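You operate a simulated robot arm through the tools that you are given. There is no shell and no other tool. Be economical: measure what you need, move in short steps, check, and stop when the job is done.

You are at the controls of a simulated two-armed robot. One attempt, no reset.

TASK
Pinch the copper stub flat, holding the grey clamp, then open it and put it away.
Fine: in the lower trolley drawer, shut again. Set down upright: grey clamp. Where these are worked on the way, their far stop is far enough and under half their travel is too little: lower trolley drawer.

It is judged by the outcome, as a careful person would: the job done as asked, and still so three seconds after it is handed in. It fails if anything else is knocked over, pushed out of place, dropped, spilled or broken.

THE ROBOT
Two 7-joint arms with two-finger parallel grippers on one trunk, on a base that drives. Base frame: it is fixed to the floor where the robot stands at the start and does not move with it; the origin is under the middle of the robot, x ahead of it, y to its left, z up. Lengths are in m, angles in rad, forces in N, time in s.
The left shoulder is at the start at [0.05, 0.187, 1.135], the right one opposite. With the tool pointing down near the work surface each hand reaches from about 0.1 to 0.66 m from the robot's upright axis, wherever it stands, measured 20 degrees to its own side. Places, roughly: clamp screw [0.5, 0.1, 1]; inside of the lower trolley drawer [0.6, 0.1, 0.4]; lower trolley drawer [0.5, 0.1, 0.5]. Payload 3.43 kg a hand.
The TCP of each hand is the grasp point between the finger pads, 0.03 m short of the fingertips. In the tool frame z runs along the fingers and y along their closing line. Largest opening 0.094 m; finger width 0.028, thickness 0.01; the body of the gripper, 0.05 by 0.096 m, starts 0.055 m behind the TCP.
Orientation is that of the tool frame in the base frame, as a unit quaternion [x, y, z, w]. With the fingers straight down and closing along the base's y, the tool's x points along the base's -x, its y along +y and its z along -z.

THE INTERFACE
- The arms move only by the tool step_arm. It takes "left_motion", "right_motion" or both (then of equal length, played together; a hand with none holds still); each is a list of rows, each an object of numbers (a shift or turn left out is 0, a gripper value left out holds the last): "wx", "wy", "wz": the turn, a rotation vector about the base's x, y, z in degrees; "tx", "ty", "tz": the shift along the base's x, y, z in cm; "gripper": the gripper command, from -1 (shut) to 1 (fully open), values between in proportion. In form: [{"wx": .., "wy": .., "wz": .., "tx": .., "ty": .., "tz": .., "gripper": ..}, ...]. A call has 1 to 10 rows; each row is the pose to reach, as a shift and turn from the pose commanded when the call began. Each row takes 0.2 s and may step no farther than 0.05 m and 0.15 rad from the row before; otherwise, or with a gripper value out of range, the whole call is refused. Where a pose cannot be reached the arm comes as near as it can. A force on the tool above 40 N (or 10 N above the force at the start of the call, whichever is more), or a blocked arm, ends the call early, and 0.2 s more pass. Each finger travels about 0.153 m/s and halts on what it meets, pressing with about 42 N; the grip force reading is that of the motor and also rises with nothing between the fingers. The clock runs only during rows and for 0.2 s after the last one: add rows that repeat a pose to give the fingers time. It gives the time, the measured TCP pose, the force on the tool (base axes), the opening and the grip force at its end, in the units of the frame above (readings bear some noise), with the torque about the TCP (base axes, N m) and any sound that the robot's microphone picked up.
- Cameras (640 x 400 px; columns grow to the right, rows downward): "scene" is now at [0.1412, 0.029, 1.2958]; the picture's right is [0.36, -0.93, 0.00], its down [-0.53, -0.20, -0.83] and it looks along [0.77, 0.30, -0.56] (base axes); focal length 214 px, centre (320, 200). "left" rides on the left gripper at [0.076, -0.014, -0.102] in its tool frame; the picture's right is [0.18, 0.98, 0.00], its down [-0.75, 0.14, -0.64] and it looks along [-0.63, 0.12, 0.77] (tool axes); focal length 243 px, centre (320, 200). "right" rides on the right gripper at [0.076, 0.014, -0.103] in its tool frame; the picture's right is [-0.18, 0.98, 0.00], its down [-0.75, -0.14, -0.64] and it looks along [-0.63, -0.12, 0.77] (tool axes); focal length 243 px, centre (320, 200).
- get_image(camera): a new picture of that camera. No time passes.
- slide_trunk(by): slides the trunk up (or, below 0, down) by that many m; the arms and the scene camera ride with it, the base frame stays. It gives what a move gives, with no picture.
- drive_base(legs): drives the robot by 1 to 6 legs, each [ahead, left, turn to the left] in m, m and rad, along the robot's own axes; the way and the turn of a leg run together, so that a leg with both is an arc; at most 1.5 m and 3.142 rad a leg. The arms and the cameras ride along, it lands a little off, and it stops where it bumps. It gives what a move gives.
- turn_head(pan, tilt): turns the head with the scene camera to pan (to the left, within 1.396 rad either way) and tilt (down, from -0.506 to 1.204), counted from straight ahead of the robot. It gives what a move gives.
- locate(camera, pixels): for up to 12 pixels [column, row] of the newest picture of that camera ("zoom" is the newest enlarged one), the place [x, y, z] in the base frame of the surface seen there, good to about 0.002 m. No time passes.
- zoom(camera, box): a new picture of the part [left, top, right, bottom] of that camera's present view, enlarged. No time passes.
- sign_off(): hands the job in; it is judged then, once.

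Work in short steps. Measure before you move; look again where a grasp or a placing could have gone wrong, and mend it. You have 80 turns and 58 pictures in all, those below and enlarged ones among them. Open the grippers and draw the arms clear of the work before you hand the job in, unless the task says otherwise; then end with one line.

The tools are called after "Emit:" as name(argument=value, ...) on one line, values as JSON. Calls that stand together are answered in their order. step_arm: Moves the arms, as the interface text tells. Its arguments: {"type":"object","properties":{"left_motion":{"type":"array","items":{"type":"object","properties":{"wx":{"type":"number"},"wy":{"type":"number"},"wz":{"type":"number"},"tx":{"type":"number"},"ty":{"type":"number"},"tz":{"type":"number"},"gripper":{"type":"number"}}}},"right_motion":{"type":"array","items":{"type":"object","properties":{"wx":{"type":"number"},"wy":{"type":"number"},"wz":{"type":"number"},"tx":{"type":"number"},"ty":{"type":"number"},"tz":{"type":"number"},"gripper":{"type":"number"}}}}},"required":[]} The other tools are called the same way: slide_trunk (by) slides the trunk up or down; drive_base (legs) drives the base; turn_head (pan, tilt) turns the head that bears the scene camera; get_image (camera) takes a picture; locate (camera, pixels) gives the place of the surface under pixels of a picture; zoom (camera, box) takes an enlarged picture of a part of a camera's view; sign_off () hands the job in.

At the start:

```text
time_s: 0.0
left_tcp_pos: [0.2145, 0.1797, 1.2835]
left_tool_rot: [0.0, 1.0, -0.001, 0.0]
left_force: [0.1, -0.5, 0.5]
left_moment: [0.0, 0.02, 0.02]
left_width: 0.094
left_grasp_force: 0.1
right_tcp_pos: [0.3388, -0.0401, 1.2751]
right_tool_rot: [0.0, 1.0, 0.0, -0.001]
right_force: [-0.4, 0.0, 1.0]
right_moment: [-0.02, 0.04, -0.01]
right_width: 0.094
right_grasp_force: 0.1
trunk travel left (down, up): [-0.35, 0.082]
robot x, y, heading: [-0.001, -0.0006, -0.002]
head pan, tilt: [0.365, 0.599]
```

scene: 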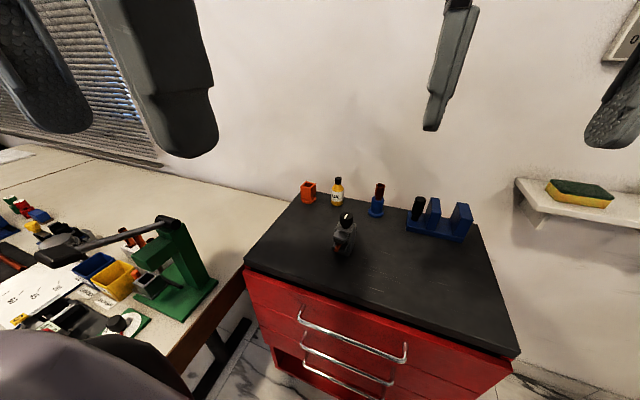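
right: 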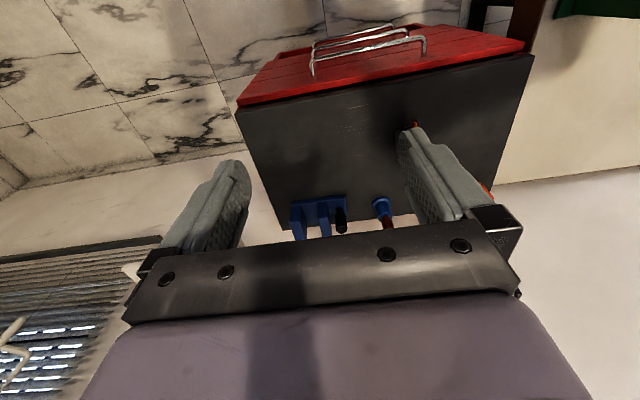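
left: 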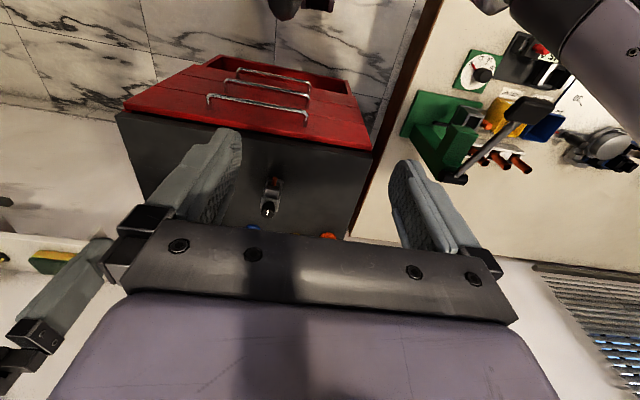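

The scene shows a grey object near (344,235) on the trolley top; I zoom in there and on the bench for the copper stub.

Emit:
zoom(camera="scene", box=[280, 170, 480, 295])

Emit:
zoom(camera="scene", box=[240, 260, 464, 400])

Emit:
zoom(camera="scene", box=[0, 190, 256, 350])

```text
3.20 times, centred on (380, 232) of scene
```

zoom: 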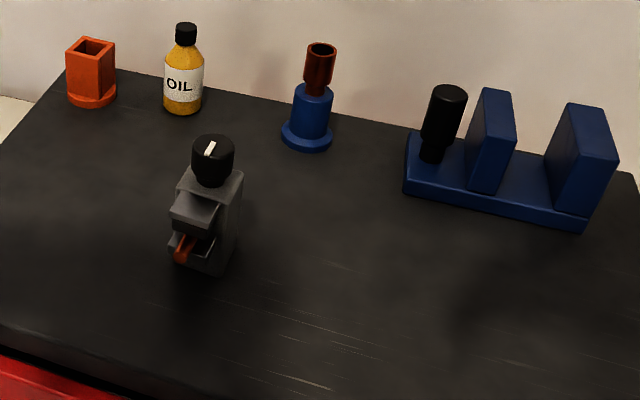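

```text
2.86 times, centred on (352, 330) of scene
```

zoom: 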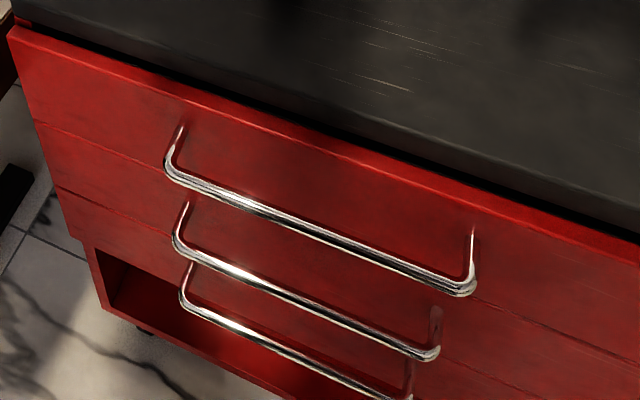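

```text
2.50 times, centred on (128, 270) of scene
```

zoom: 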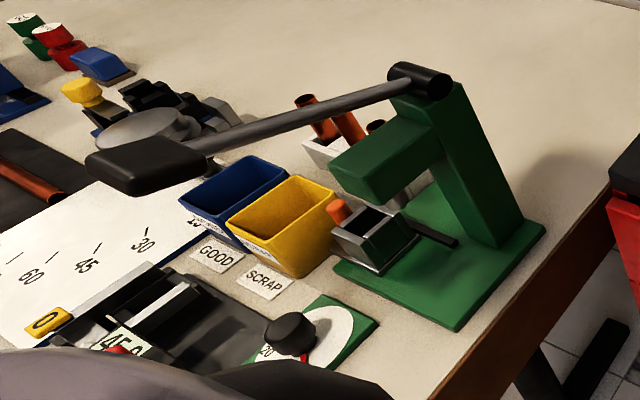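

The clamp stands at (344,235) with the copper stub in its jaws and a black knob on top. I measure clamp, trolley, and handles.

Emit:
locate(camera="scene", pixels=[[346, 213], [346, 222], [350, 228], [337, 238], [352, 240], [347, 253], [337, 250], [300, 311], [404, 347], [245, 262], [516, 353], [350, 270]])

Emit:
zoom(camera="scene", box=[312, 200, 376, 260])

```text
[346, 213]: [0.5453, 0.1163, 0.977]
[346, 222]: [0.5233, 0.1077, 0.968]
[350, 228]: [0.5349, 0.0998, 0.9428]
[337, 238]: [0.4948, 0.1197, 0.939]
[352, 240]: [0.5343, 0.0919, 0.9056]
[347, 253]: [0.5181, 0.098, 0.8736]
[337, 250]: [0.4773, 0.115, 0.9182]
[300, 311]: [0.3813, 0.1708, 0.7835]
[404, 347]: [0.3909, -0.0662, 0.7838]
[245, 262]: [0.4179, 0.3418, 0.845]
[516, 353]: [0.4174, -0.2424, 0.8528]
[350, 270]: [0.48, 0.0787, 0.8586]
```

```text
6.67 times, centred on (344, 230) of scene
```

zoom: 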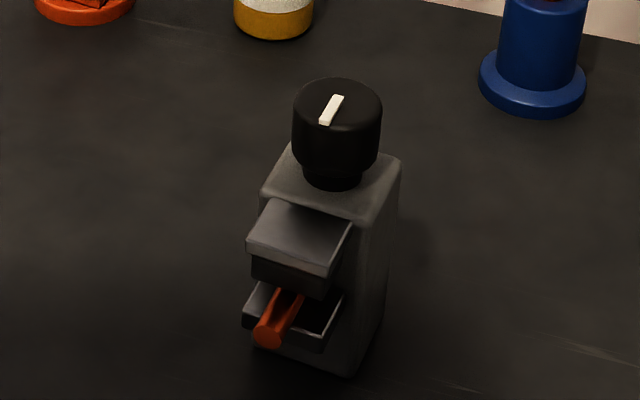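

I measure the clamp's outline in this enlarged picture.

Emit:
locate(camera="zoom", pixels=[[340, 85], [300, 105], [375, 105], [335, 122], [275, 185], [295, 152], [398, 165], [362, 212], [385, 290], [345, 365], [267, 335], [300, 230]])

Emit:
locate(camera="left", pixels=[[267, 208], [272, 180], [237, 71], [309, 89], [226, 82], [309, 94], [207, 97], [306, 113], [262, 190], [282, 190]])

Emit:
zoom(camera="left", box=[100, 40, 388, 220])

```text
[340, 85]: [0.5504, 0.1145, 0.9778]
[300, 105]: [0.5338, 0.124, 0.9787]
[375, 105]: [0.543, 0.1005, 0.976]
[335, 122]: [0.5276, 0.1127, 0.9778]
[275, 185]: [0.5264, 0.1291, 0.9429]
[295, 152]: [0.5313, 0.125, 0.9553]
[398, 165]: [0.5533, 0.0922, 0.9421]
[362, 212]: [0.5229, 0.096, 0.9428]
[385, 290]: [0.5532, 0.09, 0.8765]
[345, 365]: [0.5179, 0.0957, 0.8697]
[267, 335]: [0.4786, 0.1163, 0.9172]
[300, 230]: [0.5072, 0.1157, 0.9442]
```

```text
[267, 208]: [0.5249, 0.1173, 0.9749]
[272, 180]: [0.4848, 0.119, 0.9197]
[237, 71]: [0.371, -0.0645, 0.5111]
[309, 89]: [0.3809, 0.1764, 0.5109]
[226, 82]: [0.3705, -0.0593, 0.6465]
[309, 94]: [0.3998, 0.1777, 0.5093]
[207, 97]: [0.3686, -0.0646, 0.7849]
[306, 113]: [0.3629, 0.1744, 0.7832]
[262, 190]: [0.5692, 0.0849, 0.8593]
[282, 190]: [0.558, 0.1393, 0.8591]
```

```text
2.22 times, centred on (244, 130) of left
```

zoom: 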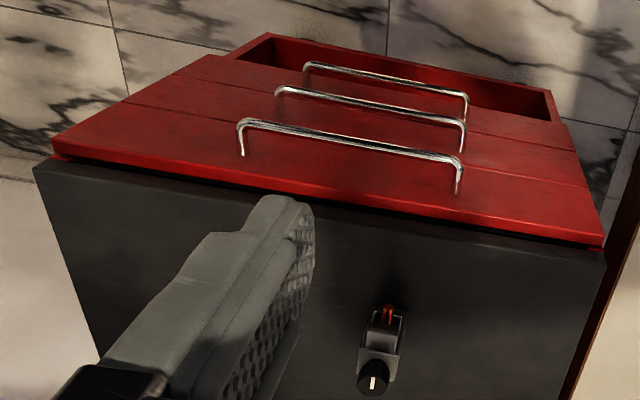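

Clamp: knob axis ≈(0.539,0.112), knob top 0.978, body top 0.942, table 0.859, yaw about -7°, jaws and stub towards the robot. I'll bring the left hand high above the knob and pitch the right hand to point forward and 30° down, ready to grip the body from the front.

Emit:
step_arm(left_motion=[{"tx": 3.2, "ty": -0.7, "tz": -0.8}, {"tx": 6.5, "ty": -1.4, "tz": -1.6}, {"tx": 9.7, "ty": -2, "tz": -2.4}, {"tx": 13, "ty": -2.7, "tz": -3.2}, {"tx": 16.2, "ty": -3.4, "tz": -4}, {"tx": 19.5, "ty": -4.1, "tz": -4.8}, {"tx": 22.7, "ty": -4.8, "tz": -5.6}, {"tx": 26, "ty": -5.4, "tz": -6.4}, {"tx": 29.2, "ty": -6.1, "tz": -7.2}, {"tx": 32.5, "ty": -6.8, "tz": -8}], right_motion=[{"tx": 0.2, "tz": -2.8, "wy": -6}, {"tx": 0.4, "tz": -5.6, "wy": -12}, {"tx": 0.6, "tz": -8.4, "wy": -18}, {"tx": 0.8, "tz": -11.2, "wy": -24}, {"tx": 1, "tz": -14, "wy": -30}, {"tx": 1.2, "tz": -16.8, "wy": -36}, {"tx": 1.4, "tz": -19.6, "wy": -42}, {"tx": 1.6, "tz": -22.4, "wy": -48}, {"tx": 1.8, "tz": -25.2, "wy": -54}, {"tx": 2, "tz": -28, "wy": -60}])

```text
time_s: 2.2
left_tcp_pos: [0.54, 0.111, 1.2038]
left_tool_rot: [0.0, 1.0, 0.0, 0.0]
left_force: [-0.4, -0.6, -0.2]
left_moment: [-0.01, 0.03, -0.03]
left_width: 0.0938
left_grasp_force: 0.1
right_tcp_pos: [0.3571, -0.0418, 0.9965]
right_tool_rot: [0.0, 0.866, 0.001, 0.5]
right_force: [0.7, -0.9, -0.3]
right_moment: [0.0, -0.02, 0.01]
right_width: 0.094
right_grasp_force: 0.0
trunk travel left (down, up): [-0.35, 0.082]
robot x, y, heading: [0.0031, 0.0016, -0.002]
head pan, tilt: [0.365, 0.599]
```

Both hands went where asked. Now I yaw the right hand -7° and bring it to the pre-grasp point (0.417,0.127,0.955).

Emit:
step_arm(right_motion=[{"tx": 1, "ty": 4, "tz": -0.5, "wz": -2}, {"tx": 2, "ty": 8, "tz": -1, "wz": -4}, {"tx": 4, "ty": 12, "tz": -2, "wz": -6}, {"tx": 6, "ty": 16.9, "tz": -4, "wz": -7}])

Emit:
get_image(camera="right")

Emit:
get_image(camera="scene")

```text
refused: row 4 steps farther than a row can; nothing moved
```

```text
49 pictures are left
```

right: 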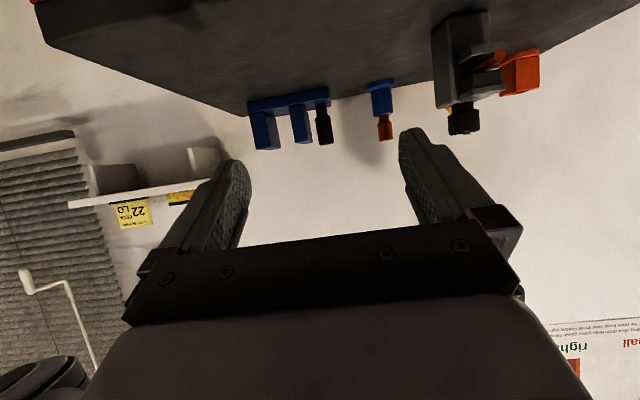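

```text
48 pictures are left
```

scene: 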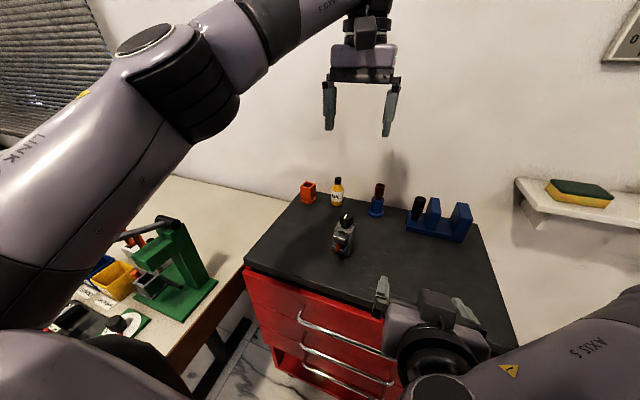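

Row 4 was too long; I resend with smaller rows.

Emit:
step_arm(right_motion=[{"tx": 1, "ty": 3.5, "tz": -0.5, "wz": -2}, {"tx": 2, "ty": 7, "tz": -1, "wz": -4}, {"tx": 3, "ty": 10.5, "tz": -2, "wz": -6}, {"tx": 4.5, "ty": 14, "tz": -3, "wz": -7}, {"tx": 6, "ty": 16.9, "tz": -4, "wz": -7}, {"tx": 6, "ty": 16.9, "tz": -4, "wz": -7}])

Emit:
zoom(camera="right", box=[220, 0, 476, 160])

```text
time_s: 3.6
left_tcp_pos: [0.5404, 0.1117, 1.2055]
left_tool_rot: [0.0, 1.0, 0.0, 0.0]
left_force: [-0.8, 0.1, 0.7]
left_moment: [-0.04, -0.06, 0.0]
left_width: 0.0938
left_grasp_force: 0.2
right_tcp_pos: [0.4179, 0.1296, 0.9572]
right_tool_rot: [0.052, 0.864, -0.03, 0.499]
right_force: [0.6, 0.7, 0.4]
right_moment: [0.02, -0.01, -0.02]
right_width: 0.0941
right_grasp_force: 0.0
trunk travel left (down, up): [-0.35, 0.082]
robot x, y, heading: [-0.0022, 0.0025, -0.001]
head pan, tilt: [0.365, 0.599]
```

```text
2.50 times, centred on (348, 80) of right
```

zoom: 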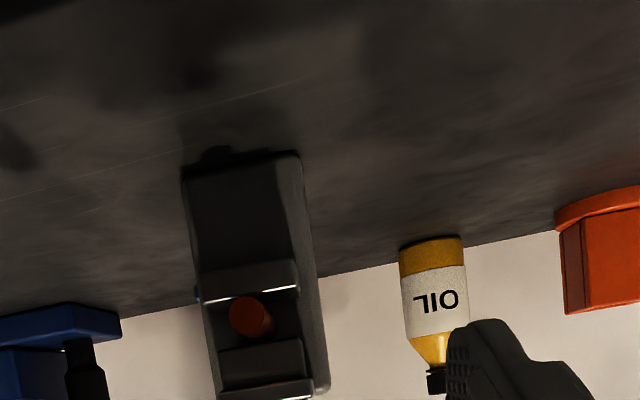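

The clamp sits nearly centred ahead, with stub and jaws facing me. I measure it from this view to line up the grasp.

Emit:
locate(camera="zoom", pixels=[[192, 220], [240, 220], [288, 220], [310, 250], [206, 283], [295, 276], [250, 318], [225, 370], [300, 362], [318, 300], [245, 270], [265, 360]])

```text
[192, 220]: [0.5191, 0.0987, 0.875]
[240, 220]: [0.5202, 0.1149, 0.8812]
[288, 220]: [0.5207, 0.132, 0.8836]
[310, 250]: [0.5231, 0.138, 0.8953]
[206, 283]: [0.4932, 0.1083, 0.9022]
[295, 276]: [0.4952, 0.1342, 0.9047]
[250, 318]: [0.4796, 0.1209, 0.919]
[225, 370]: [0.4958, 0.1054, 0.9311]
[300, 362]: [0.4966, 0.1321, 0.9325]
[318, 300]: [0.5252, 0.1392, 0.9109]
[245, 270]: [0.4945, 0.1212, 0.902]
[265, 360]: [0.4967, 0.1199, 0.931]
```

Front face is x≈0.520, y 0.096–0.137; stub tip x 0.479. I slide the right hand in along its pointing direction and then close.

Emit:
step_arm(right_motion=[{"tx": 2.5, "ty": -0.3, "tz": -1.5}, {"tx": 5.1, "ty": -0.6, "tz": -3}, {"tx": 7.7, "ty": -1, "tz": -4.6}, {"tx": 10.2, "ty": -1.3, "tz": -6.1}, {"tx": 10.2, "ty": -1.3, "tz": -6.1}])

Emit:
get_image(camera="scene")

```text
time_s: 4.8
left_tcp_pos: [0.5391, 0.1113, 1.2051]
left_tool_rot: [0.0, 1.0, -0.001, 0.0]
left_force: [-0.2, -0.4, 0.0]
left_moment: [0.02, -0.04, -0.02]
left_width: 0.094
left_grasp_force: 0.0
right_tcp_pos: [0.5333, 0.0996, 0.8981]
right_tool_rot: [0.061, 0.859, -0.043, 0.507]
right_force: [0.8, -0.9, -0.1]
right_moment: [-0.02, 0.0, -0.02]
right_width: 0.094
right_grasp_force: 0.0
trunk travel left (down, up): [-0.35, 0.082]
robot x, y, heading: [-0.0014, 0.0007, -0.002]
head pan, tilt: [0.365, 0.599]
```

```text
46 pictures are left
```

scene: 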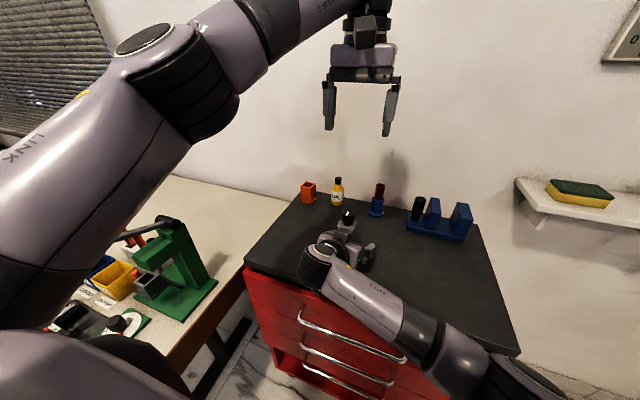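

The right TCP ended 1.7 cm off in y and 1.3 in x (reach/limit); I look closely before closing.

Emit:
zoom(camera="scene", box=[296, 195, 392, 295])

Emit:
get_image(camera="right")

```text
4.00 times, centred on (344, 245) of scene
```

zoom: 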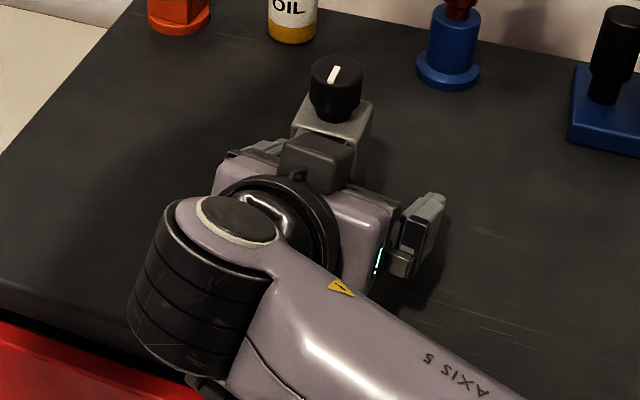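

```text
44 pictures are left
```

right: 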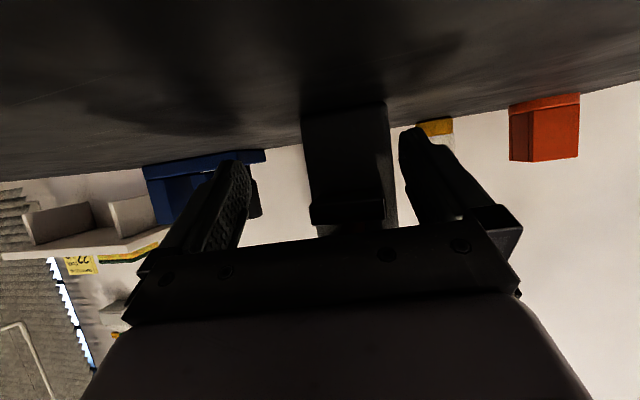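

The TCP is off to -y and the palm sits close to the stub tip; I back off a little to see whether the pose becomes properly reachable.

Emit:
step_arm(right_motion=[{"tx": -0.8, "ty": 0.1, "tz": 0.2}, {"tx": -1.6, "ty": 0.2, "tz": 0.4}, {"tx": -1.6, "ty": 0.2, "tz": 0.4}])

```text
time_s: 5.8
left_tcp_pos: [0.5406, 0.1113, 1.2041]
left_tool_rot: [0.0, 1.0, 0.0, 0.0]
left_force: [0.1, -0.6, 0.2]
left_moment: [0.0, 0.01, 0.02]
left_width: 0.0939
left_grasp_force: 0.0
right_tcp_pos: [0.5268, 0.0894, 0.9018]
right_tool_rot: [0.065, 0.855, -0.051, 0.511]
right_force: [0.2, 0.9, -0.3]
right_moment: [-0.02, 0.0, 0.0]
right_width: 0.0939
right_grasp_force: 0.1
trunk travel left (down, up): [-0.35, 0.082]
robot x, y, heading: [-0.0001, -0.0002, -0.005]
head pan, tilt: [0.365, 0.599]
stopped in row 3 (right hand): the arm was blocked; the commanded pose is now the measured one
```

The right wrist runs into a limit here (yawed toward its own side). I'll swap roles: left hand holds from the front, right turns from above. First I back the right hand out along its axis and lift it aside.

Emit:
step_arm(right_motion=[{"tx": -2.0, "ty": 0.8, "tz": 1.2}, {"tx": -4.5, "ty": 1.5, "tz": 2.6}, {"tx": -7.5, "ty": 2, "tz": 4.3}, {"tx": -11, "ty": 2, "tz": 6.5}, {"tx": -14, "ty": 0, "tz": 9}, {"tx": -16, "ty": -3, "tz": 12}, {"tx": -17, "ty": -7, "tz": 14}, {"tx": -17, "ty": -11, "tz": 16}, {"tx": -17, "ty": -15, "tz": 18}, {"tx": -17, "ty": -19, "tz": 20}])

Emit:
get_image(camera="scene")

```text
time_s: 6.6
left_tcp_pos: [0.5406, 0.112, 1.2041]
left_tool_rot: [0.0, 1.0, 0.0, 0.001]
left_force: [0.8, -0.1, 0.6]
left_moment: [0.0, 0.01, 0.01]
left_width: 0.0938
left_grasp_force: 0.0
right_tcp_pos: [0.4879, 0.0416, 0.9101]
right_tool_rot: [0.078, 0.843, -0.129, 0.517]
right_force: [0.4, 0.1, -0.1]
right_moment: [0.0, -0.01, -0.02]
right_width: 0.0939
right_grasp_force: 0.1
trunk travel left (down, up): [-0.35, 0.082]
robot x, y, heading: [-0.003, -0.0014, -0.004]
head pan, tilt: [0.365, 0.599]
stopped in row 4 (right hand): the arm was blocked; the commanded pose is now the measured one
```

```text
43 pictures are left
```

scene: 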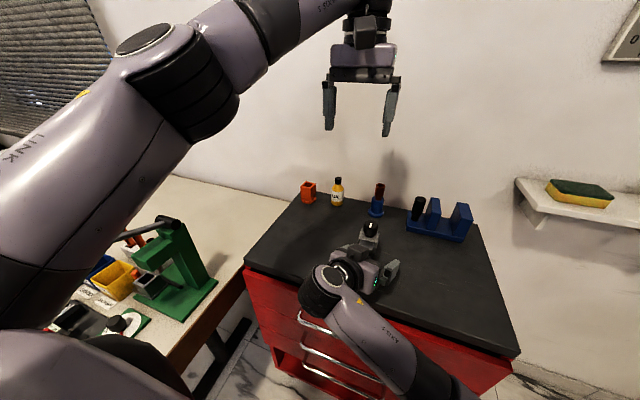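

The clamp got dragged toward -y and the arm is blocked by something; I look closer.

Emit:
zoom(camera="scene", box=[280, 210, 500, 400])

Emit:
get_image(camera="left")

```text
2.11 times, centred on (390, 305) of scene
```

zoom: 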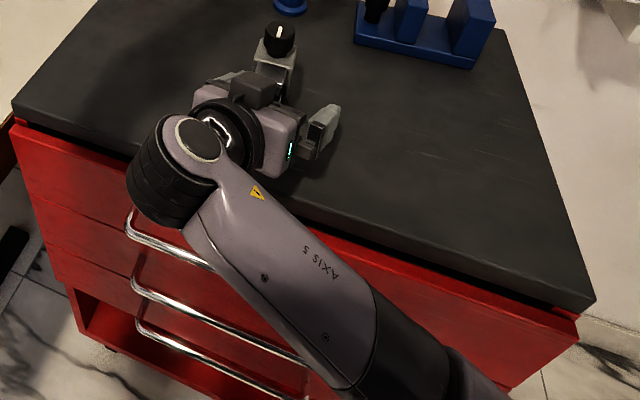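

```text
41 pictures are left
```

left: 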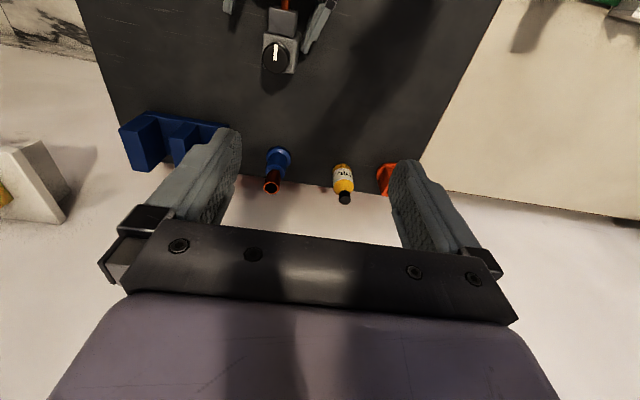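

The clamp still stands between the right fingers; the low forearm seems to be caught near the trolley edge. I ease +y slightly and lift straight up.

Emit:
step_arm(right_motion=[{"ty": 0.6, "tz": 0.5}, {"ty": 1.0, "tz": 1.5}, {"ty": 1.0, "tz": 3.5}, {"ty": 1.0, "tz": 6}, {"ty": 1.0, "tz": 9}, {"ty": 1.0, "tz": 12}])

Emit:
get_image(camera="scene")

```text
time_s: 7.8
left_tcp_pos: [0.5408, 0.1121, 1.2048]
left_tool_rot: [0.0, 1.0, 0.0, 0.0]
left_force: [0.2, 0.7, -0.1]
left_moment: [0.03, 0.04, 0.0]
left_width: 0.0941
left_grasp_force: 0.0
right_tcp_pos: [0.5136, -0.013, 0.9567]
right_tool_rot: [0.087, 0.829, -0.21, 0.51]
right_force: [-0.5, -1.1, 1.3]
right_moment: [-0.14, -0.01, 0.01]
right_width: 0.0942
right_grasp_force: 0.1
trunk travel left (down, up): [-0.35, 0.082]
robot x, y, heading: [0.0037, 0.0009, -0.001]
head pan, tilt: [0.365, 0.599]
stopped in row 6 (right hand): the arm was blocked; the commanded pose is now the measured one
```

```text
40 pictures are left
```

scene: 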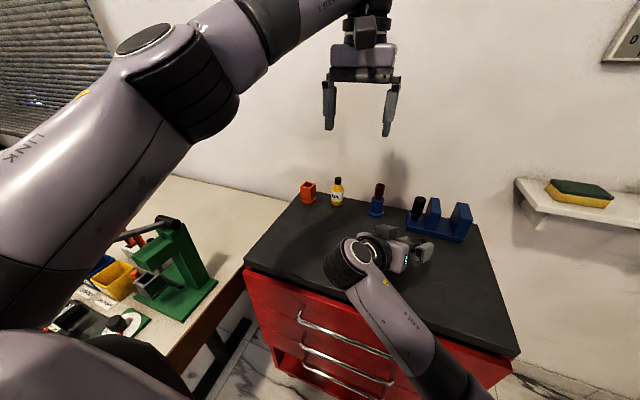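

The hand keeps drifting to -y; I check the clamp and the forearm.

Emit:
zoom(camera="scene", box=[320, 210, 480, 310])

Emit:
turn_head(pan=0.0, tilt=1.0)

Emit:
get_image(camera="scene")

```text
4.00 times, centred on (400, 260) of scene
```

zoom: 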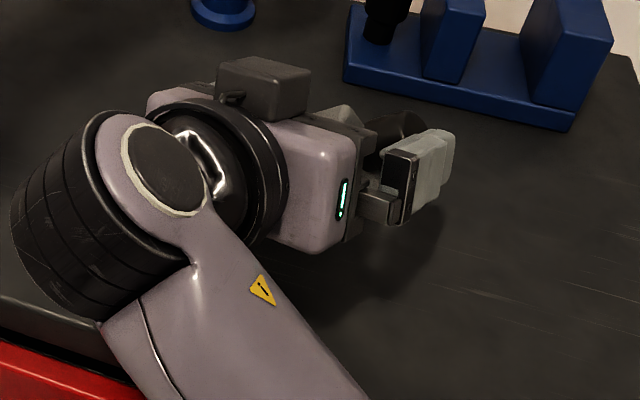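

```text
time_s: 8.7
left_tcp_pos: [0.5398, 0.1118, 1.2049]
left_tool_rot: [0.0, 1.0, 0.0, 0.0]
left_force: [-0.3, -0.2, -0.4]
left_moment: [-0.01, 0.01, -0.01]
left_width: 0.0941
left_grasp_force: 0.1
right_tcp_pos: [0.5126, -0.0132, 0.9565]
right_tool_rot: [0.085, 0.83, -0.209, 0.51]
right_force: [-0.1, -2.1, 1.2]
right_moment: [-0.07, 0.01, -0.02]
right_width: 0.0943
right_grasp_force: 0.0
trunk travel left (down, up): [-0.35, 0.082]
robot x, y, heading: [-0.0028, 0.0002, 0.002]
head pan, tilt: [0.0, 1.0]
```

```text
38 pictures are left
```

scene: 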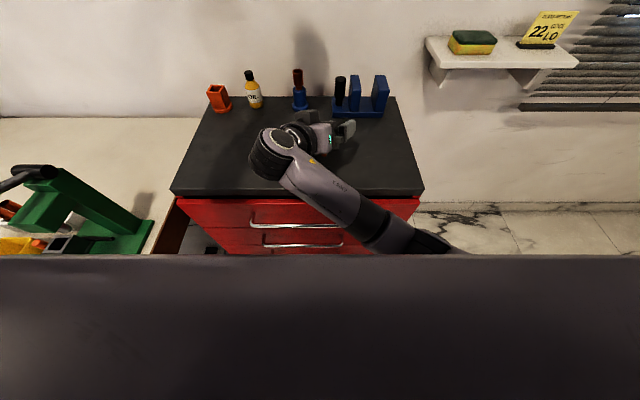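

I check the right hand's own view for where the clamp is.

Emit:
get_image(camera="right")

Emit:
zoom(camera="left", box=[60, 0, 380, 200])

```text
37 pictures are left
```

right: 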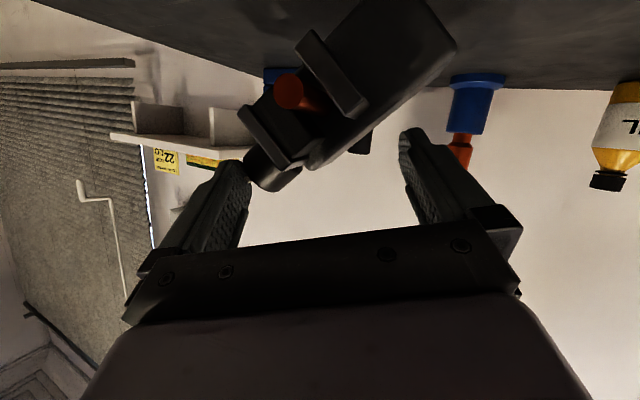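

```text
2.00 times, centred on (220, 100) of left
```

zoom: 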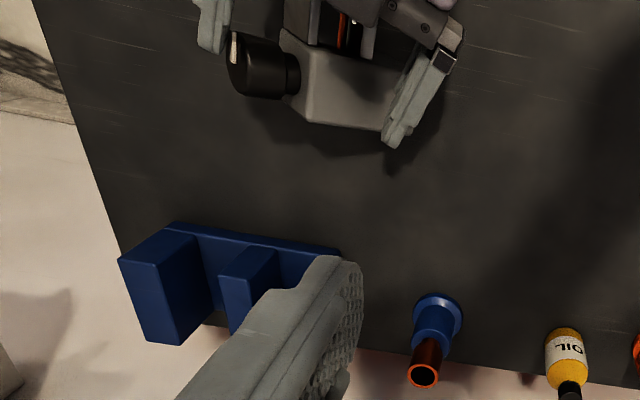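

The clamp has been tipped and leans, propped between the open right fingers (knob on the -y finger). Closing gently should square it up between the pads, so I close part-way and look.

Emit:
step_arm(right_motion=[{"gripper": 0.7}, {"gripper": 0.5}, {"gripper": 0.35}, {"gripper": 0.2}])

Emit:
get_image(camera="right")

```text
time_s: 9.7
left_tcp_pos: [0.5391, 0.1131, 1.2054]
left_tool_rot: [0.0, 1.0, -0.001, 0.001]
left_force: [-0.6, -0.2, -0.5]
left_moment: [0.02, 0.0, 0.04]
left_width: 0.0937
left_grasp_force: 0.1
right_tcp_pos: [0.5125, -0.0121, 0.9594]
right_tool_rot: [0.086, 0.828, -0.209, 0.513]
right_force: [0.5, 0.7, 14.5]
right_moment: [0.56, -0.5, 0.05]
right_width: 0.0788
right_grasp_force: 19.4
trunk travel left (down, up): [-0.35, 0.082]
robot x, y, heading: [-0.0013, 0.0019, 0.003]
head pan, tilt: [0.0, 1.0]
```

```text
35 pictures are left
```

right: 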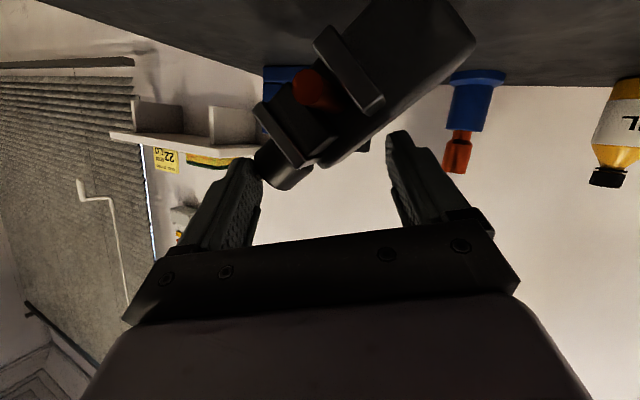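

The fingers now hold the leaning clamp diagonally (0.079 m wide). Rather than let it fall, I'll take it with the left hand from above; I measure it from the left camera.

Emit:
zoom(camera="left", box=[100, 0, 356, 160])

Emit:
locate(camera="right", pixels=[[285, 170], [315, 90], [355, 70], [330, 150], [465, 40], [390, 50], [370, 100]])

```text
2.50 times, centred on (228, 80) of left
```

zoom: 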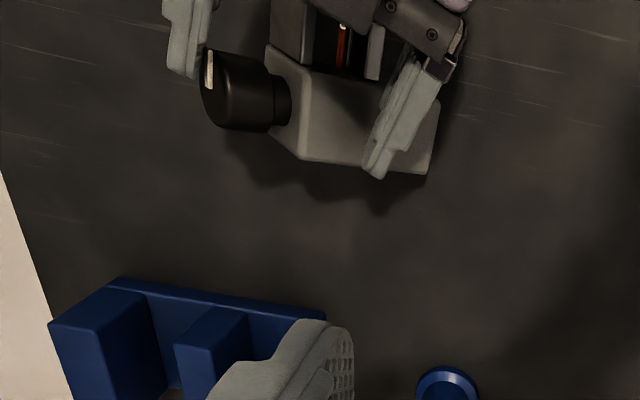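

```text
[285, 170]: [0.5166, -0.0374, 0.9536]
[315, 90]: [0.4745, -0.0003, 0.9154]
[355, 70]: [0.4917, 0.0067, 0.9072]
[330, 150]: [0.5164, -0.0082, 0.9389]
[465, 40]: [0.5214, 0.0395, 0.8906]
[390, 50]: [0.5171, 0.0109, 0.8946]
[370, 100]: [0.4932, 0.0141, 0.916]
```

I locate body corners in the enlarged left view.

Emit:
locate(camera="zoom", pixels=[[300, 120], [300, 155], [290, 75], [345, 130], [405, 150], [428, 170], [432, 125], [240, 90], [210, 70], [265, 128], [345, 155], [400, 110]])

```text
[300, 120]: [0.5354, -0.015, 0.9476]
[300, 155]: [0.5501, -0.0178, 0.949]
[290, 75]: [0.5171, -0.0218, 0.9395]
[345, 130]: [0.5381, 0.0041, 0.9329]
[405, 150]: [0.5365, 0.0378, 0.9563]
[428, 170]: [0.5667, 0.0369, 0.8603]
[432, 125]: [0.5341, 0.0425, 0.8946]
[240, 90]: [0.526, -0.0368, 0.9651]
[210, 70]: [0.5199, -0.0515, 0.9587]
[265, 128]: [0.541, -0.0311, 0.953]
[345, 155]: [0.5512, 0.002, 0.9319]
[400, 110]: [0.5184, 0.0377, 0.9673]
```

I need to know what blocks the right arm; I locate forearm points in the latest scene picture.

Emit:
locate(camera="scene", pixels=[[275, 140], [268, 175], [300, 165], [325, 185], [345, 205], [375, 215], [400, 235], [430, 245], [350, 222], [375, 248], [415, 195], [230, 190]])

```text
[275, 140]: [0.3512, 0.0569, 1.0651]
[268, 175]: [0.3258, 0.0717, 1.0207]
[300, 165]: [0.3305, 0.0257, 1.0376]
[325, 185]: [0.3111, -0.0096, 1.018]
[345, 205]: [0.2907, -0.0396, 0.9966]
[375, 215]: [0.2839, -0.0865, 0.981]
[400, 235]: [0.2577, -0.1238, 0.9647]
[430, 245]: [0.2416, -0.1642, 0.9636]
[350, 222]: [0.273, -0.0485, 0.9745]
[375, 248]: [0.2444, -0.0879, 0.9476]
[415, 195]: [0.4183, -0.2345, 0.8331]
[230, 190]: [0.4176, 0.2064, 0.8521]
```

The forearm is clear of everything; it's the wrist limit from the rightward yaw. I'll open the right hand and ease it to -y so the clamp slides gently down to lie on its side, then pick it up with the left.

Emit:
step_arm(right_motion=[{"gripper": 0.4}, {"gripper": 0.6}, {"gripper": 1}, {"ty": -0.8, "tz": 0.3}, {"ty": -1.6, "tz": 0.3}, {"ty": -2.4, "tz": 0.3}, {"ty": -3.2, "tz": 0.3}, {"ty": -4, "tz": 0.3}])

Emit:
zoom(camera="left", box=[60, 0, 380, 200])

```text
time_s: 11.5
left_tcp_pos: [0.5398, 0.1117, 1.2054]
left_tool_rot: [0.0, 1.0, 0.001, 0.0]
left_force: [0.1, -1.1, 0.4]
left_moment: [0.0, 0.01, 0.0]
left_width: 0.0938
left_grasp_force: 0.0
right_tcp_pos: [0.512, -0.0533, 0.9598]
right_tool_rot: [0.085, 0.83, -0.209, 0.51]
right_force: [-0.5, 0.7, 0.1]
right_moment: [-0.02, -0.01, -0.01]
right_width: 0.0943
right_grasp_force: 0.2
trunk travel left (down, up): [-0.35, 0.082]
robot x, y, heading: [0.0005, -0.0022, -0.001]
head pan, tilt: [0.0, 1.0]
```

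```text
2.00 times, centred on (220, 100) of left
```

zoom: 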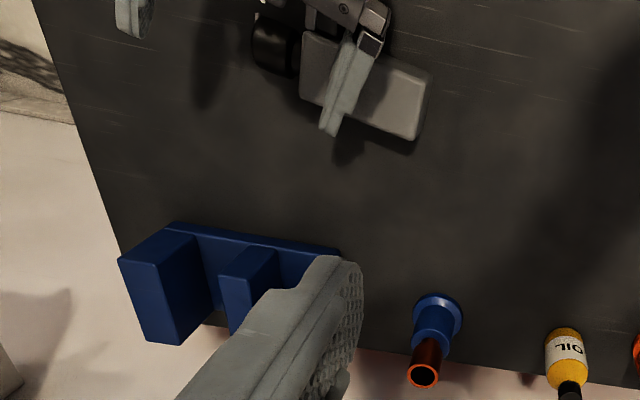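

The clamp lies on its side now. I lift the right hand away to the right while the left yaws to close along x.

Emit:
step_arm(right_motion=[{"tz": 2}, {"tz": 4}, {"tz": 6, "ty": -1, "wz": 4}, {"tz": 8, "ty": -4, "tx": -2, "wz": 10}, {"tz": 10, "ty": -7, "tx": -4, "wz": 16}, {"tz": 12, "ty": -10, "tx": -6, "wz": 22}, {"tz": 14, "ty": -13, "tx": -9, "wz": 22}, {"tz": 16, "ty": -15, "tx": -12, "wz": 22}, {"tz": 18, "ty": -17, "tx": -14, "wz": 22}, {"tz": 20, "ty": -18, "tx": -15, "wz": 22}], left_motion=[{"wz": -8.5}, {"wz": -17}, {"wz": -25.5}, {"wz": -34}, {"wz": -42.5}, {"wz": -51}, {"wz": -59.5}, {"wz": -68}, {"wz": -76.5}, {"wz": -85}])

Emit:
turn_head(pan=0.1, tilt=0.75)

Emit:
get_image(camera="scene")

Emit:
get_image(camera="left")

```text
time_s: 13.7
left_tcp_pos: [0.3464, 0.0627, 1.149]
left_tool_rot: [0.664, 0.748, 0.0, 0.002]
left_force: [1.1, 0.7, -0.2]
left_moment: [0.04, 0.01, 0.0]
left_width: 0.0941
left_grasp_force: 0.1
left hand out of reach, approached as far as the arm can: row 4, 5, 6, 7, 8, 9, 10
right_tcp_pos: [0.4173, -0.2445, 1.1447]
right_tool_rot: [-0.067, 0.829, -0.177, 0.526]
right_force: [0.4, 0.2, -0.1]
right_moment: [0.0, -0.02, -0.01]
right_width: 0.0939
right_grasp_force: 0.0
right hand out of reach, approached as far as the arm can: row 8, 9, 10
trunk travel left (down, up): [-0.35, 0.082]
robot x, y, heading: [-0.0003, -0.0011, 0.003]
head pan, tilt: [0.0, 1.0]
stopped in row 10 (right hand): the arm was blocked; the commanded pose is now the measured one
```

```text
time_s: 14.5
left_tcp_pos: [0.3447, 0.0622, 1.1505]
left_tool_rot: [0.664, 0.748, -0.001, 0.002]
left_force: [-0.3, -1.0, 0.2]
left_moment: [0.01, 0.01, 0.0]
left_width: 0.0937
left_grasp_force: 0.0
right_tcp_pos: [0.418, -0.2449, 1.1454]
right_tool_rot: [-0.067, 0.829, -0.178, 0.525]
right_force: [0.1, 0.0, -0.3]
right_moment: [0.01, 0.01, 0.01]
right_width: 0.0938
right_grasp_force: 0.1
trunk travel left (down, up): [-0.35, 0.082]
robot x, y, heading: [-0.0021, -0.0019, -0.004]
head pan, tilt: [0.099, 0.75]
```

```text
32 pictures are left
```

scene: 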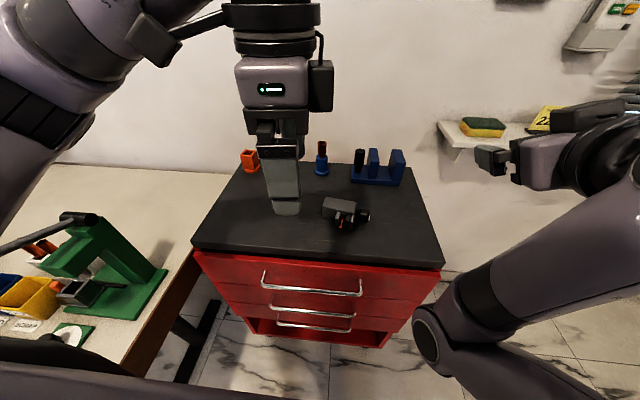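

```text
31 pictures are left
```

left: 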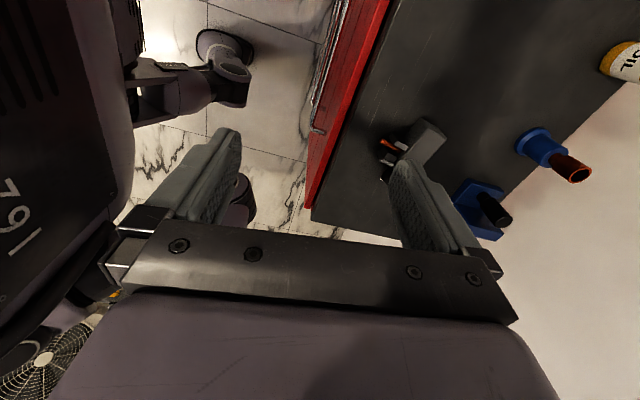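

The left hand yawed but lost reach at that height; the right hand is clear. I measure the lying clamp (scene near (342,210)).

Emit:
zoom(camera="scene", box=[300, 180, 396, 240])

Emit:
locate(camera="zoom", pixels=[[150, 140], [160, 125], [250, 110], [320, 140], [360, 170], [385, 205], [240, 190], [150, 180], [320, 220], [440, 230], [270, 290], [400, 150]])

```text
6.67 times, centred on (348, 210) of scene
```

zoom: 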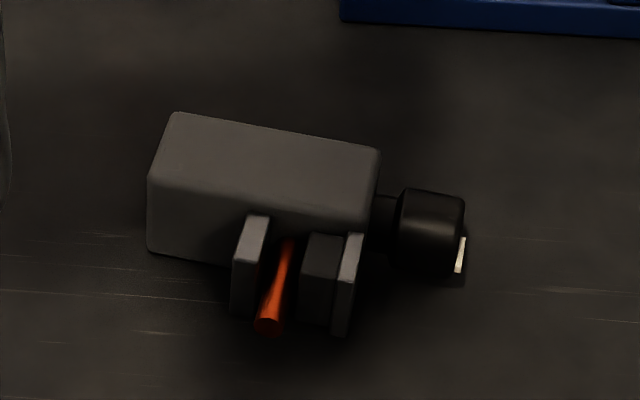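

```text
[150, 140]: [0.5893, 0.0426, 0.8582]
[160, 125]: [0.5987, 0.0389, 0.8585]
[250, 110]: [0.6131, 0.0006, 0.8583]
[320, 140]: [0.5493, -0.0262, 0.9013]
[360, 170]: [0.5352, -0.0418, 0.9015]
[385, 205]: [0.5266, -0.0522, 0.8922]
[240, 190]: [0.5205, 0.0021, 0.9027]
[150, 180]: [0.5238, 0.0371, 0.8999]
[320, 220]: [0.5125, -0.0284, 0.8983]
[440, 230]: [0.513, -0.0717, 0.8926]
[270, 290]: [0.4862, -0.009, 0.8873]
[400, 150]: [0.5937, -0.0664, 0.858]
```

The clamp lies with its axis toward -y; a jaw-free gripping zone is at y≈0.007–0.035, x centre 0.541, top z 0.902. I lower the left hand to see whether its reach recovers.

Emit:
step_arm(left_motion=[{"tz": -2}, {"tz": -5}, {"tz": -8}, {"tz": -11}, {"tz": -14}, {"tz": -14}])

```text
time_s: 15.9
left_tcp_pos: [0.3452, 0.0624, 1.009]
left_tool_rot: [0.664, 0.747, 0.0, 0.002]
left_force: [-0.3, 0.7, 0.2]
left_moment: [-0.01, 0.0, -0.03]
left_width: 0.0939
left_grasp_force: 0.0
right_tcp_pos: [0.417, -0.2439, 1.1453]
right_tool_rot: [-0.067, 0.829, -0.177, 0.526]
right_force: [0.4, -0.3, 0.1]
right_moment: [-0.02, -0.02, -0.02]
right_width: 0.0942
right_grasp_force: 0.0
trunk travel left (down, up): [-0.35, 0.082]
robot x, y, heading: [0.0003, -0.0001, -0.0]
head pan, tilt: [0.099, 0.75]
```

Commands now start from the measured pose. I move toward above the clamp's base end with a further -15° yaw.

Emit:
step_arm(left_motion=[{"tx": 4, "ty": -1, "wz": -3}, {"tx": 8, "ty": -2, "wz": -6}, {"tx": 12, "ty": -3, "wz": -9}, {"tx": 16, "ty": -4, "wz": -12}, {"tx": 19.6, "ty": -4.1, "wz": -15}, {"tx": 19.6, "ty": -4.1, "wz": -15}])

```text
time_s: 17.3
left_tcp_pos: [0.3203, 0.0541, 1.0505]
left_tool_rot: [0.711, 0.703, 0.011, 0.01]
left_force: [0.8, 0.5, 0.0]
left_moment: [-0.03, -0.02, -0.01]
left_width: 0.0939
left_grasp_force: 0.0
left hand out of reach, approached as far as the arm can: row 1, 2, 3, 4, 5, 6
right_tcp_pos: [0.4186, -0.2433, 1.1446]
right_tool_rot: [-0.067, 0.83, -0.178, 0.525]
right_force: [0.6, -0.4, -1.1]
right_moment: [0.03, -0.02, -0.01]
right_width: 0.0939
right_grasp_force: 0.0
trunk travel left (down, up): [-0.35, 0.082]
robot x, y, heading: [-0.0032, -0.0005, 0.005]
head pan, tilt: [0.099, 0.75]
```

The left wrist can't take that yaw. New plan: the right hand yaws -98° to grip the lying clamp, swings it back so the knob points ahead and pitches it upright. First I point the right hand down and park the left unwound at its side.

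Emit:
step_arm(right_motion=[{"wx": 2.5, "wy": 7.5, "wz": -1, "ty": 1}, {"wx": 5, "wy": 15, "wz": -1.9, "ty": 2}, {"wx": 7.5, "wy": 22.3, "wz": -2.9, "ty": 3}, {"wx": 10, "wy": 29.8, "wz": -3.8, "ty": 4}, {"wx": 12.5, "wy": 37.2, "wz": -4.8, "ty": 5}, {"wx": 15, "wy": 44.7, "wz": -5.7, "ty": 6}, {"wx": 17.5, "wy": 52, "wz": -6.7, "ty": 7}, {"wx": 19.5, "wy": 58, "wz": -7.4, "ty": 8}, {"wx": 21.5, "wy": 64, "wz": -8.2, "ty": 9}], left_motion=[{"wz": 8.5, "ty": 3, "tz": 1}, {"wz": 17, "ty": 6, "tz": 2}, {"wz": 25.5, "ty": 9, "tz": 3}, {"wz": 34, "ty": 12, "tz": 4}, {"wz": 42.5, "ty": 15, "tz": 5}, {"wz": 51, "ty": 18, "tz": 6}, {"wz": 59.5, "ty": 20, "tz": 7}, {"wz": 68, "ty": 22, "tz": 8}, {"wz": 76.5, "ty": 23, "tz": 9}])

```text
time_s: 17.9
left_tcp_pos: [0.32, 0.0997, 1.0685]
left_tool_rot: [0.625, 0.78, 0.013, 0.01]
left_force: [0.7, 0.3, 0.3]
left_moment: [0.02, -0.06, -0.03]
left_width: 0.0941
left_grasp_force: 0.0
right_tcp_pos: [0.4467, -0.2704, 1.1165]
right_tool_rot: [-0.041, 0.878, -0.214, 0.426]
right_force: [-0.1, 0.5, -0.4]
right_moment: [-0.03, -0.02, 0.04]
right_width: 0.0941
right_grasp_force: 0.1
right hand out of reach, approached as far as the arm can: row 1, 2
trunk travel left (down, up): [-0.35, 0.082]
robot x, y, heading: [0.0001, -0.0019, 0.001]
head pan, tilt: [0.099, 0.75]
stopped in row 2 (right hand): the arm was blocked; the commanded pose is now the measured one
```

The right arm is jammed at a joint limit; I look at its configuration to choose a way to unwind it.

Emit:
turn_head(pan=-0.4, tilt=0.75)

Emit:
get_image(camera="scene")

```text
time_s: 18.8
left_tcp_pos: [0.321, 0.1004, 1.0677]
left_tool_rot: [0.625, 0.78, 0.012, 0.01]
left_force: [0.6, -0.3, -0.1]
left_moment: [0.0, 0.02, 0.02]
left_width: 0.0939
left_grasp_force: 0.0
right_tcp_pos: [0.4451, -0.2688, 1.1151]
right_tool_rot: [-0.04, 0.878, -0.213, 0.426]
right_force: [0.1, 0.1, 1.2]
right_moment: [0.02, 0.02, -0.01]
right_width: 0.0943
right_grasp_force: 0.1
trunk travel left (down, up): [-0.35, 0.082]
robot x, y, heading: [-0.0037, 0.0001, 0.002]
head pan, tilt: [-0.4, 0.75]
```

```text
29 pictures are left
```

scene: 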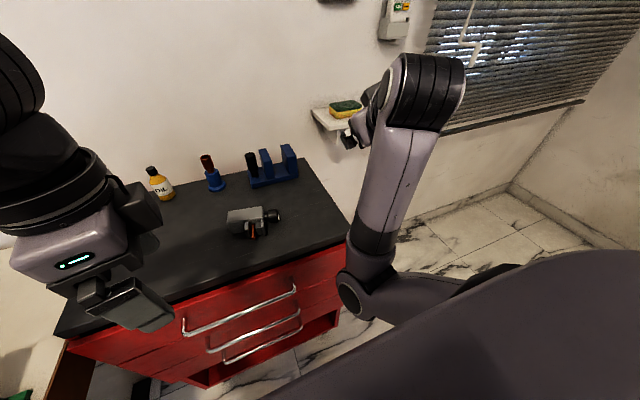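

The elbow hangs low with the forearm upright and wrist fully folded. I'll extend the arm forward past the trolley's right side to unfold it; first I check where the shelf and trolley edge are.

Emit:
locate(camera="scene", pixels=[[318, 112], [345, 125], [348, 240], [290, 165], [365, 300], [360, 270], [425, 125], [430, 80], [385, 110], [350, 140], [250, 215], [275, 215]])

```text
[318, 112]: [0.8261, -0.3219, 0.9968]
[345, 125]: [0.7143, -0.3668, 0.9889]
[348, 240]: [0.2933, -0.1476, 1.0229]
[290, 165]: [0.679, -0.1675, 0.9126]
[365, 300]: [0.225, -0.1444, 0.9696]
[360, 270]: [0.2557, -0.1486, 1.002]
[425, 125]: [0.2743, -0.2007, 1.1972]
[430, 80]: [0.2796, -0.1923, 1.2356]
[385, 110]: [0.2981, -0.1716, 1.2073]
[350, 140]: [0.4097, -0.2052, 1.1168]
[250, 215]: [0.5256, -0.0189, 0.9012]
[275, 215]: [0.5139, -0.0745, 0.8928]
```

Shelf front is at x≈0.71, so staying under 0.64 is safe. I extend the arm ahead and to the right, then pitch the hand down gradually.

Emit:
step_arm(right_motion=[{"tx": 3.5, "ty": -1}, {"tx": 7, "ty": -2}, {"tx": 10.5, "ty": -3}, {"tx": 14, "ty": -4}, {"tx": 14, "ty": -4, "tz": -1, "wx": 3.6, "wy": 7.1, "wz": -0.7}, {"tx": 12.5, "ty": -3.5, "tz": -2.5, "wx": 7.1, "wy": 14.3, "wz": -1.3}, {"tx": 11, "ty": -3, "tz": -4, "wx": 10.7, "wy": 21.4, "wz": -2}, {"tx": 9, "ty": -2, "tz": -6, "wx": 14.3, "wy": 28.6, "wz": -2.7}, {"tx": 7, "ty": -1, "tz": -7.5, "wx": 17.9, "wy": 35.7, "wz": -3.4}])

```text
time_s: 20.8
left_tcp_pos: [0.3201, 0.1004, 1.0676]
left_tool_rot: [0.625, 0.78, 0.013, 0.01]
left_force: [0.5, 0.3, -0.4]
left_moment: [0.01, 0.02, 0.0]
left_width: 0.0941
left_grasp_force: 0.0
right_tcp_pos: [0.5364, -0.3122, 1.028]
right_tool_rot: [0.003, 0.989, -0.079, 0.126]
right_force: [-0.5, -0.7, -0.4]
right_moment: [0.0, 0.03, 0.03]
right_width: 0.094
right_grasp_force: 0.0
right hand out of reach, approached as far as the arm can: row 9
trunk travel left (down, up): [-0.35, 0.082]
robot x, y, heading: [0.0005, -0.0015, 0.001]
head pan, tilt: [-0.4, 0.75]
```

The right hand is nearly pointing down now. I finish that, bring it over the trolley, and unwind/park the left.

Emit:
step_arm(right_motion=[{"wx": 3, "wy": 4.8, "tz": 0.5}, {"wx": 6, "wy": 9.6, "tz": 1}, {"wx": 9, "wy": 14.4, "tz": 1}, {"wx": 9, "wy": 14.4, "ty": 4, "tz": 1}, {"wx": 9, "wy": 14.4, "ty": 8, "tz": 1}, {"wx": 9, "wy": 14.4, "ty": 12, "tz": 0}, {"wx": 9, "wy": 14.4, "ty": 16, "tz": 0}, {"wx": 9, "wy": 14.4, "ty": 19, "tz": 0}], left_motion=[{"wz": 8.5, "ty": 3, "tz": 1}, {"wz": 17, "ty": 6, "tz": 2}, {"wz": 25.5, "ty": 9, "tz": 3}, {"wz": 34, "ty": 12, "tz": 4}, {"wz": 42.5, "ty": 14, "tz": 5}, {"wz": 51, "ty": 16, "tz": 6}, {"wz": 59.5, "ty": 18, "tz": 7}, {"wz": 68, "ty": 19, "tz": 8}])

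```text
time_s: 22.6
left_tcp_pos: [0.3195, 0.2925, 1.1485]
left_tool_rot: [0.081, 0.997, 0.016, 0.001]
left_force: [-0.5, -0.8, 0.4]
left_moment: [-0.03, -0.03, 0.0]
left_width: 0.094
left_grasp_force: 0.0
right_tcp_pos: [0.5935, -0.1035, 1.0289]
right_tool_rot: [0.001, 1.0, 0.013, 0.011]
right_force: [0.1, 1.0, 0.0]
right_moment: [-0.01, -0.02, -0.01]
right_width: 0.0939
right_grasp_force: 0.0
right hand out of reach, approached as far as the arm can: row 1, 2, 3, 4, 5, 6, 7, 8
trunk travel left (down, up): [-0.35, 0.082]
robot x, y, heading: [0.0028, -0.0008, -0.0]
head pan, tilt: [-0.4, 0.75]
```

Right hand points down at (0.594,-0.104). I now try yawing it -85° while moving over the clamp's base end.

Emit:
step_arm(right_motion=[{"tx": 0, "ty": 1.3, "wz": -8.5}, {"tx": -0.5, "ty": 2.6, "wz": -17}, {"tx": -1, "ty": 3.9, "wz": -25.5}, {"tx": -1.5, "ty": 5.2, "wz": -34}, {"tx": -2, "ty": 6.5, "wz": -42.5}, {"tx": -2.5, "ty": 7.8, "wz": -51}, {"tx": -3, "ty": 9, "wz": -59.5}, {"tx": -3.5, "ty": 10.2, "wz": -68}, {"tx": -4, "ty": 11.4, "wz": -76.5}, {"tx": -5, "ty": 12.4, "wz": -85}])

Emit:
get_image(camera="scene")

```text
time_s: 24.8
left_tcp_pos: [0.3211, 0.2902, 1.1479]
left_tool_rot: [0.081, 0.997, 0.016, 0.001]
left_force: [0.7, 0.3, -0.1]
left_moment: [0.02, -0.02, 0.02]
left_width: 0.0939
left_grasp_force: 0.1
right_tcp_pos: [0.5507, 0.0106, 1.0316]
right_tool_rot: [0.683, 0.73, 0.009, 0.018]
right_force: [0.7, 0.7, -0.1]
right_moment: [-0.01, 0.0, 0.03]
right_width: 0.094
right_grasp_force: 0.0
right hand out of reach, approached as far as the arm can: row 4, 5
trunk travel left (down, up): [-0.35, 0.082]
robot x, y, heading: [0.0003, -0.0018, 0.002]
head pan, tilt: [-0.4, 0.75]
```

```text
28 pictures are left
```

scene: 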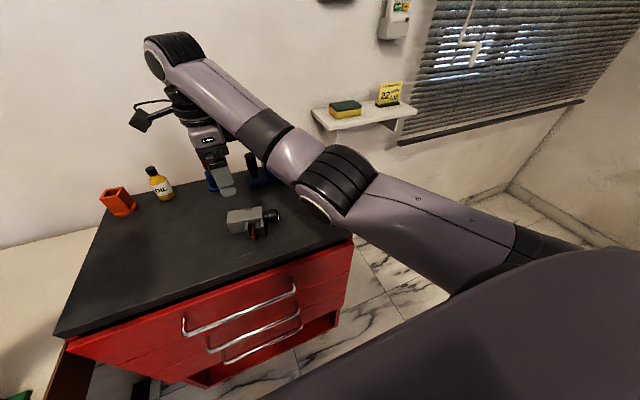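

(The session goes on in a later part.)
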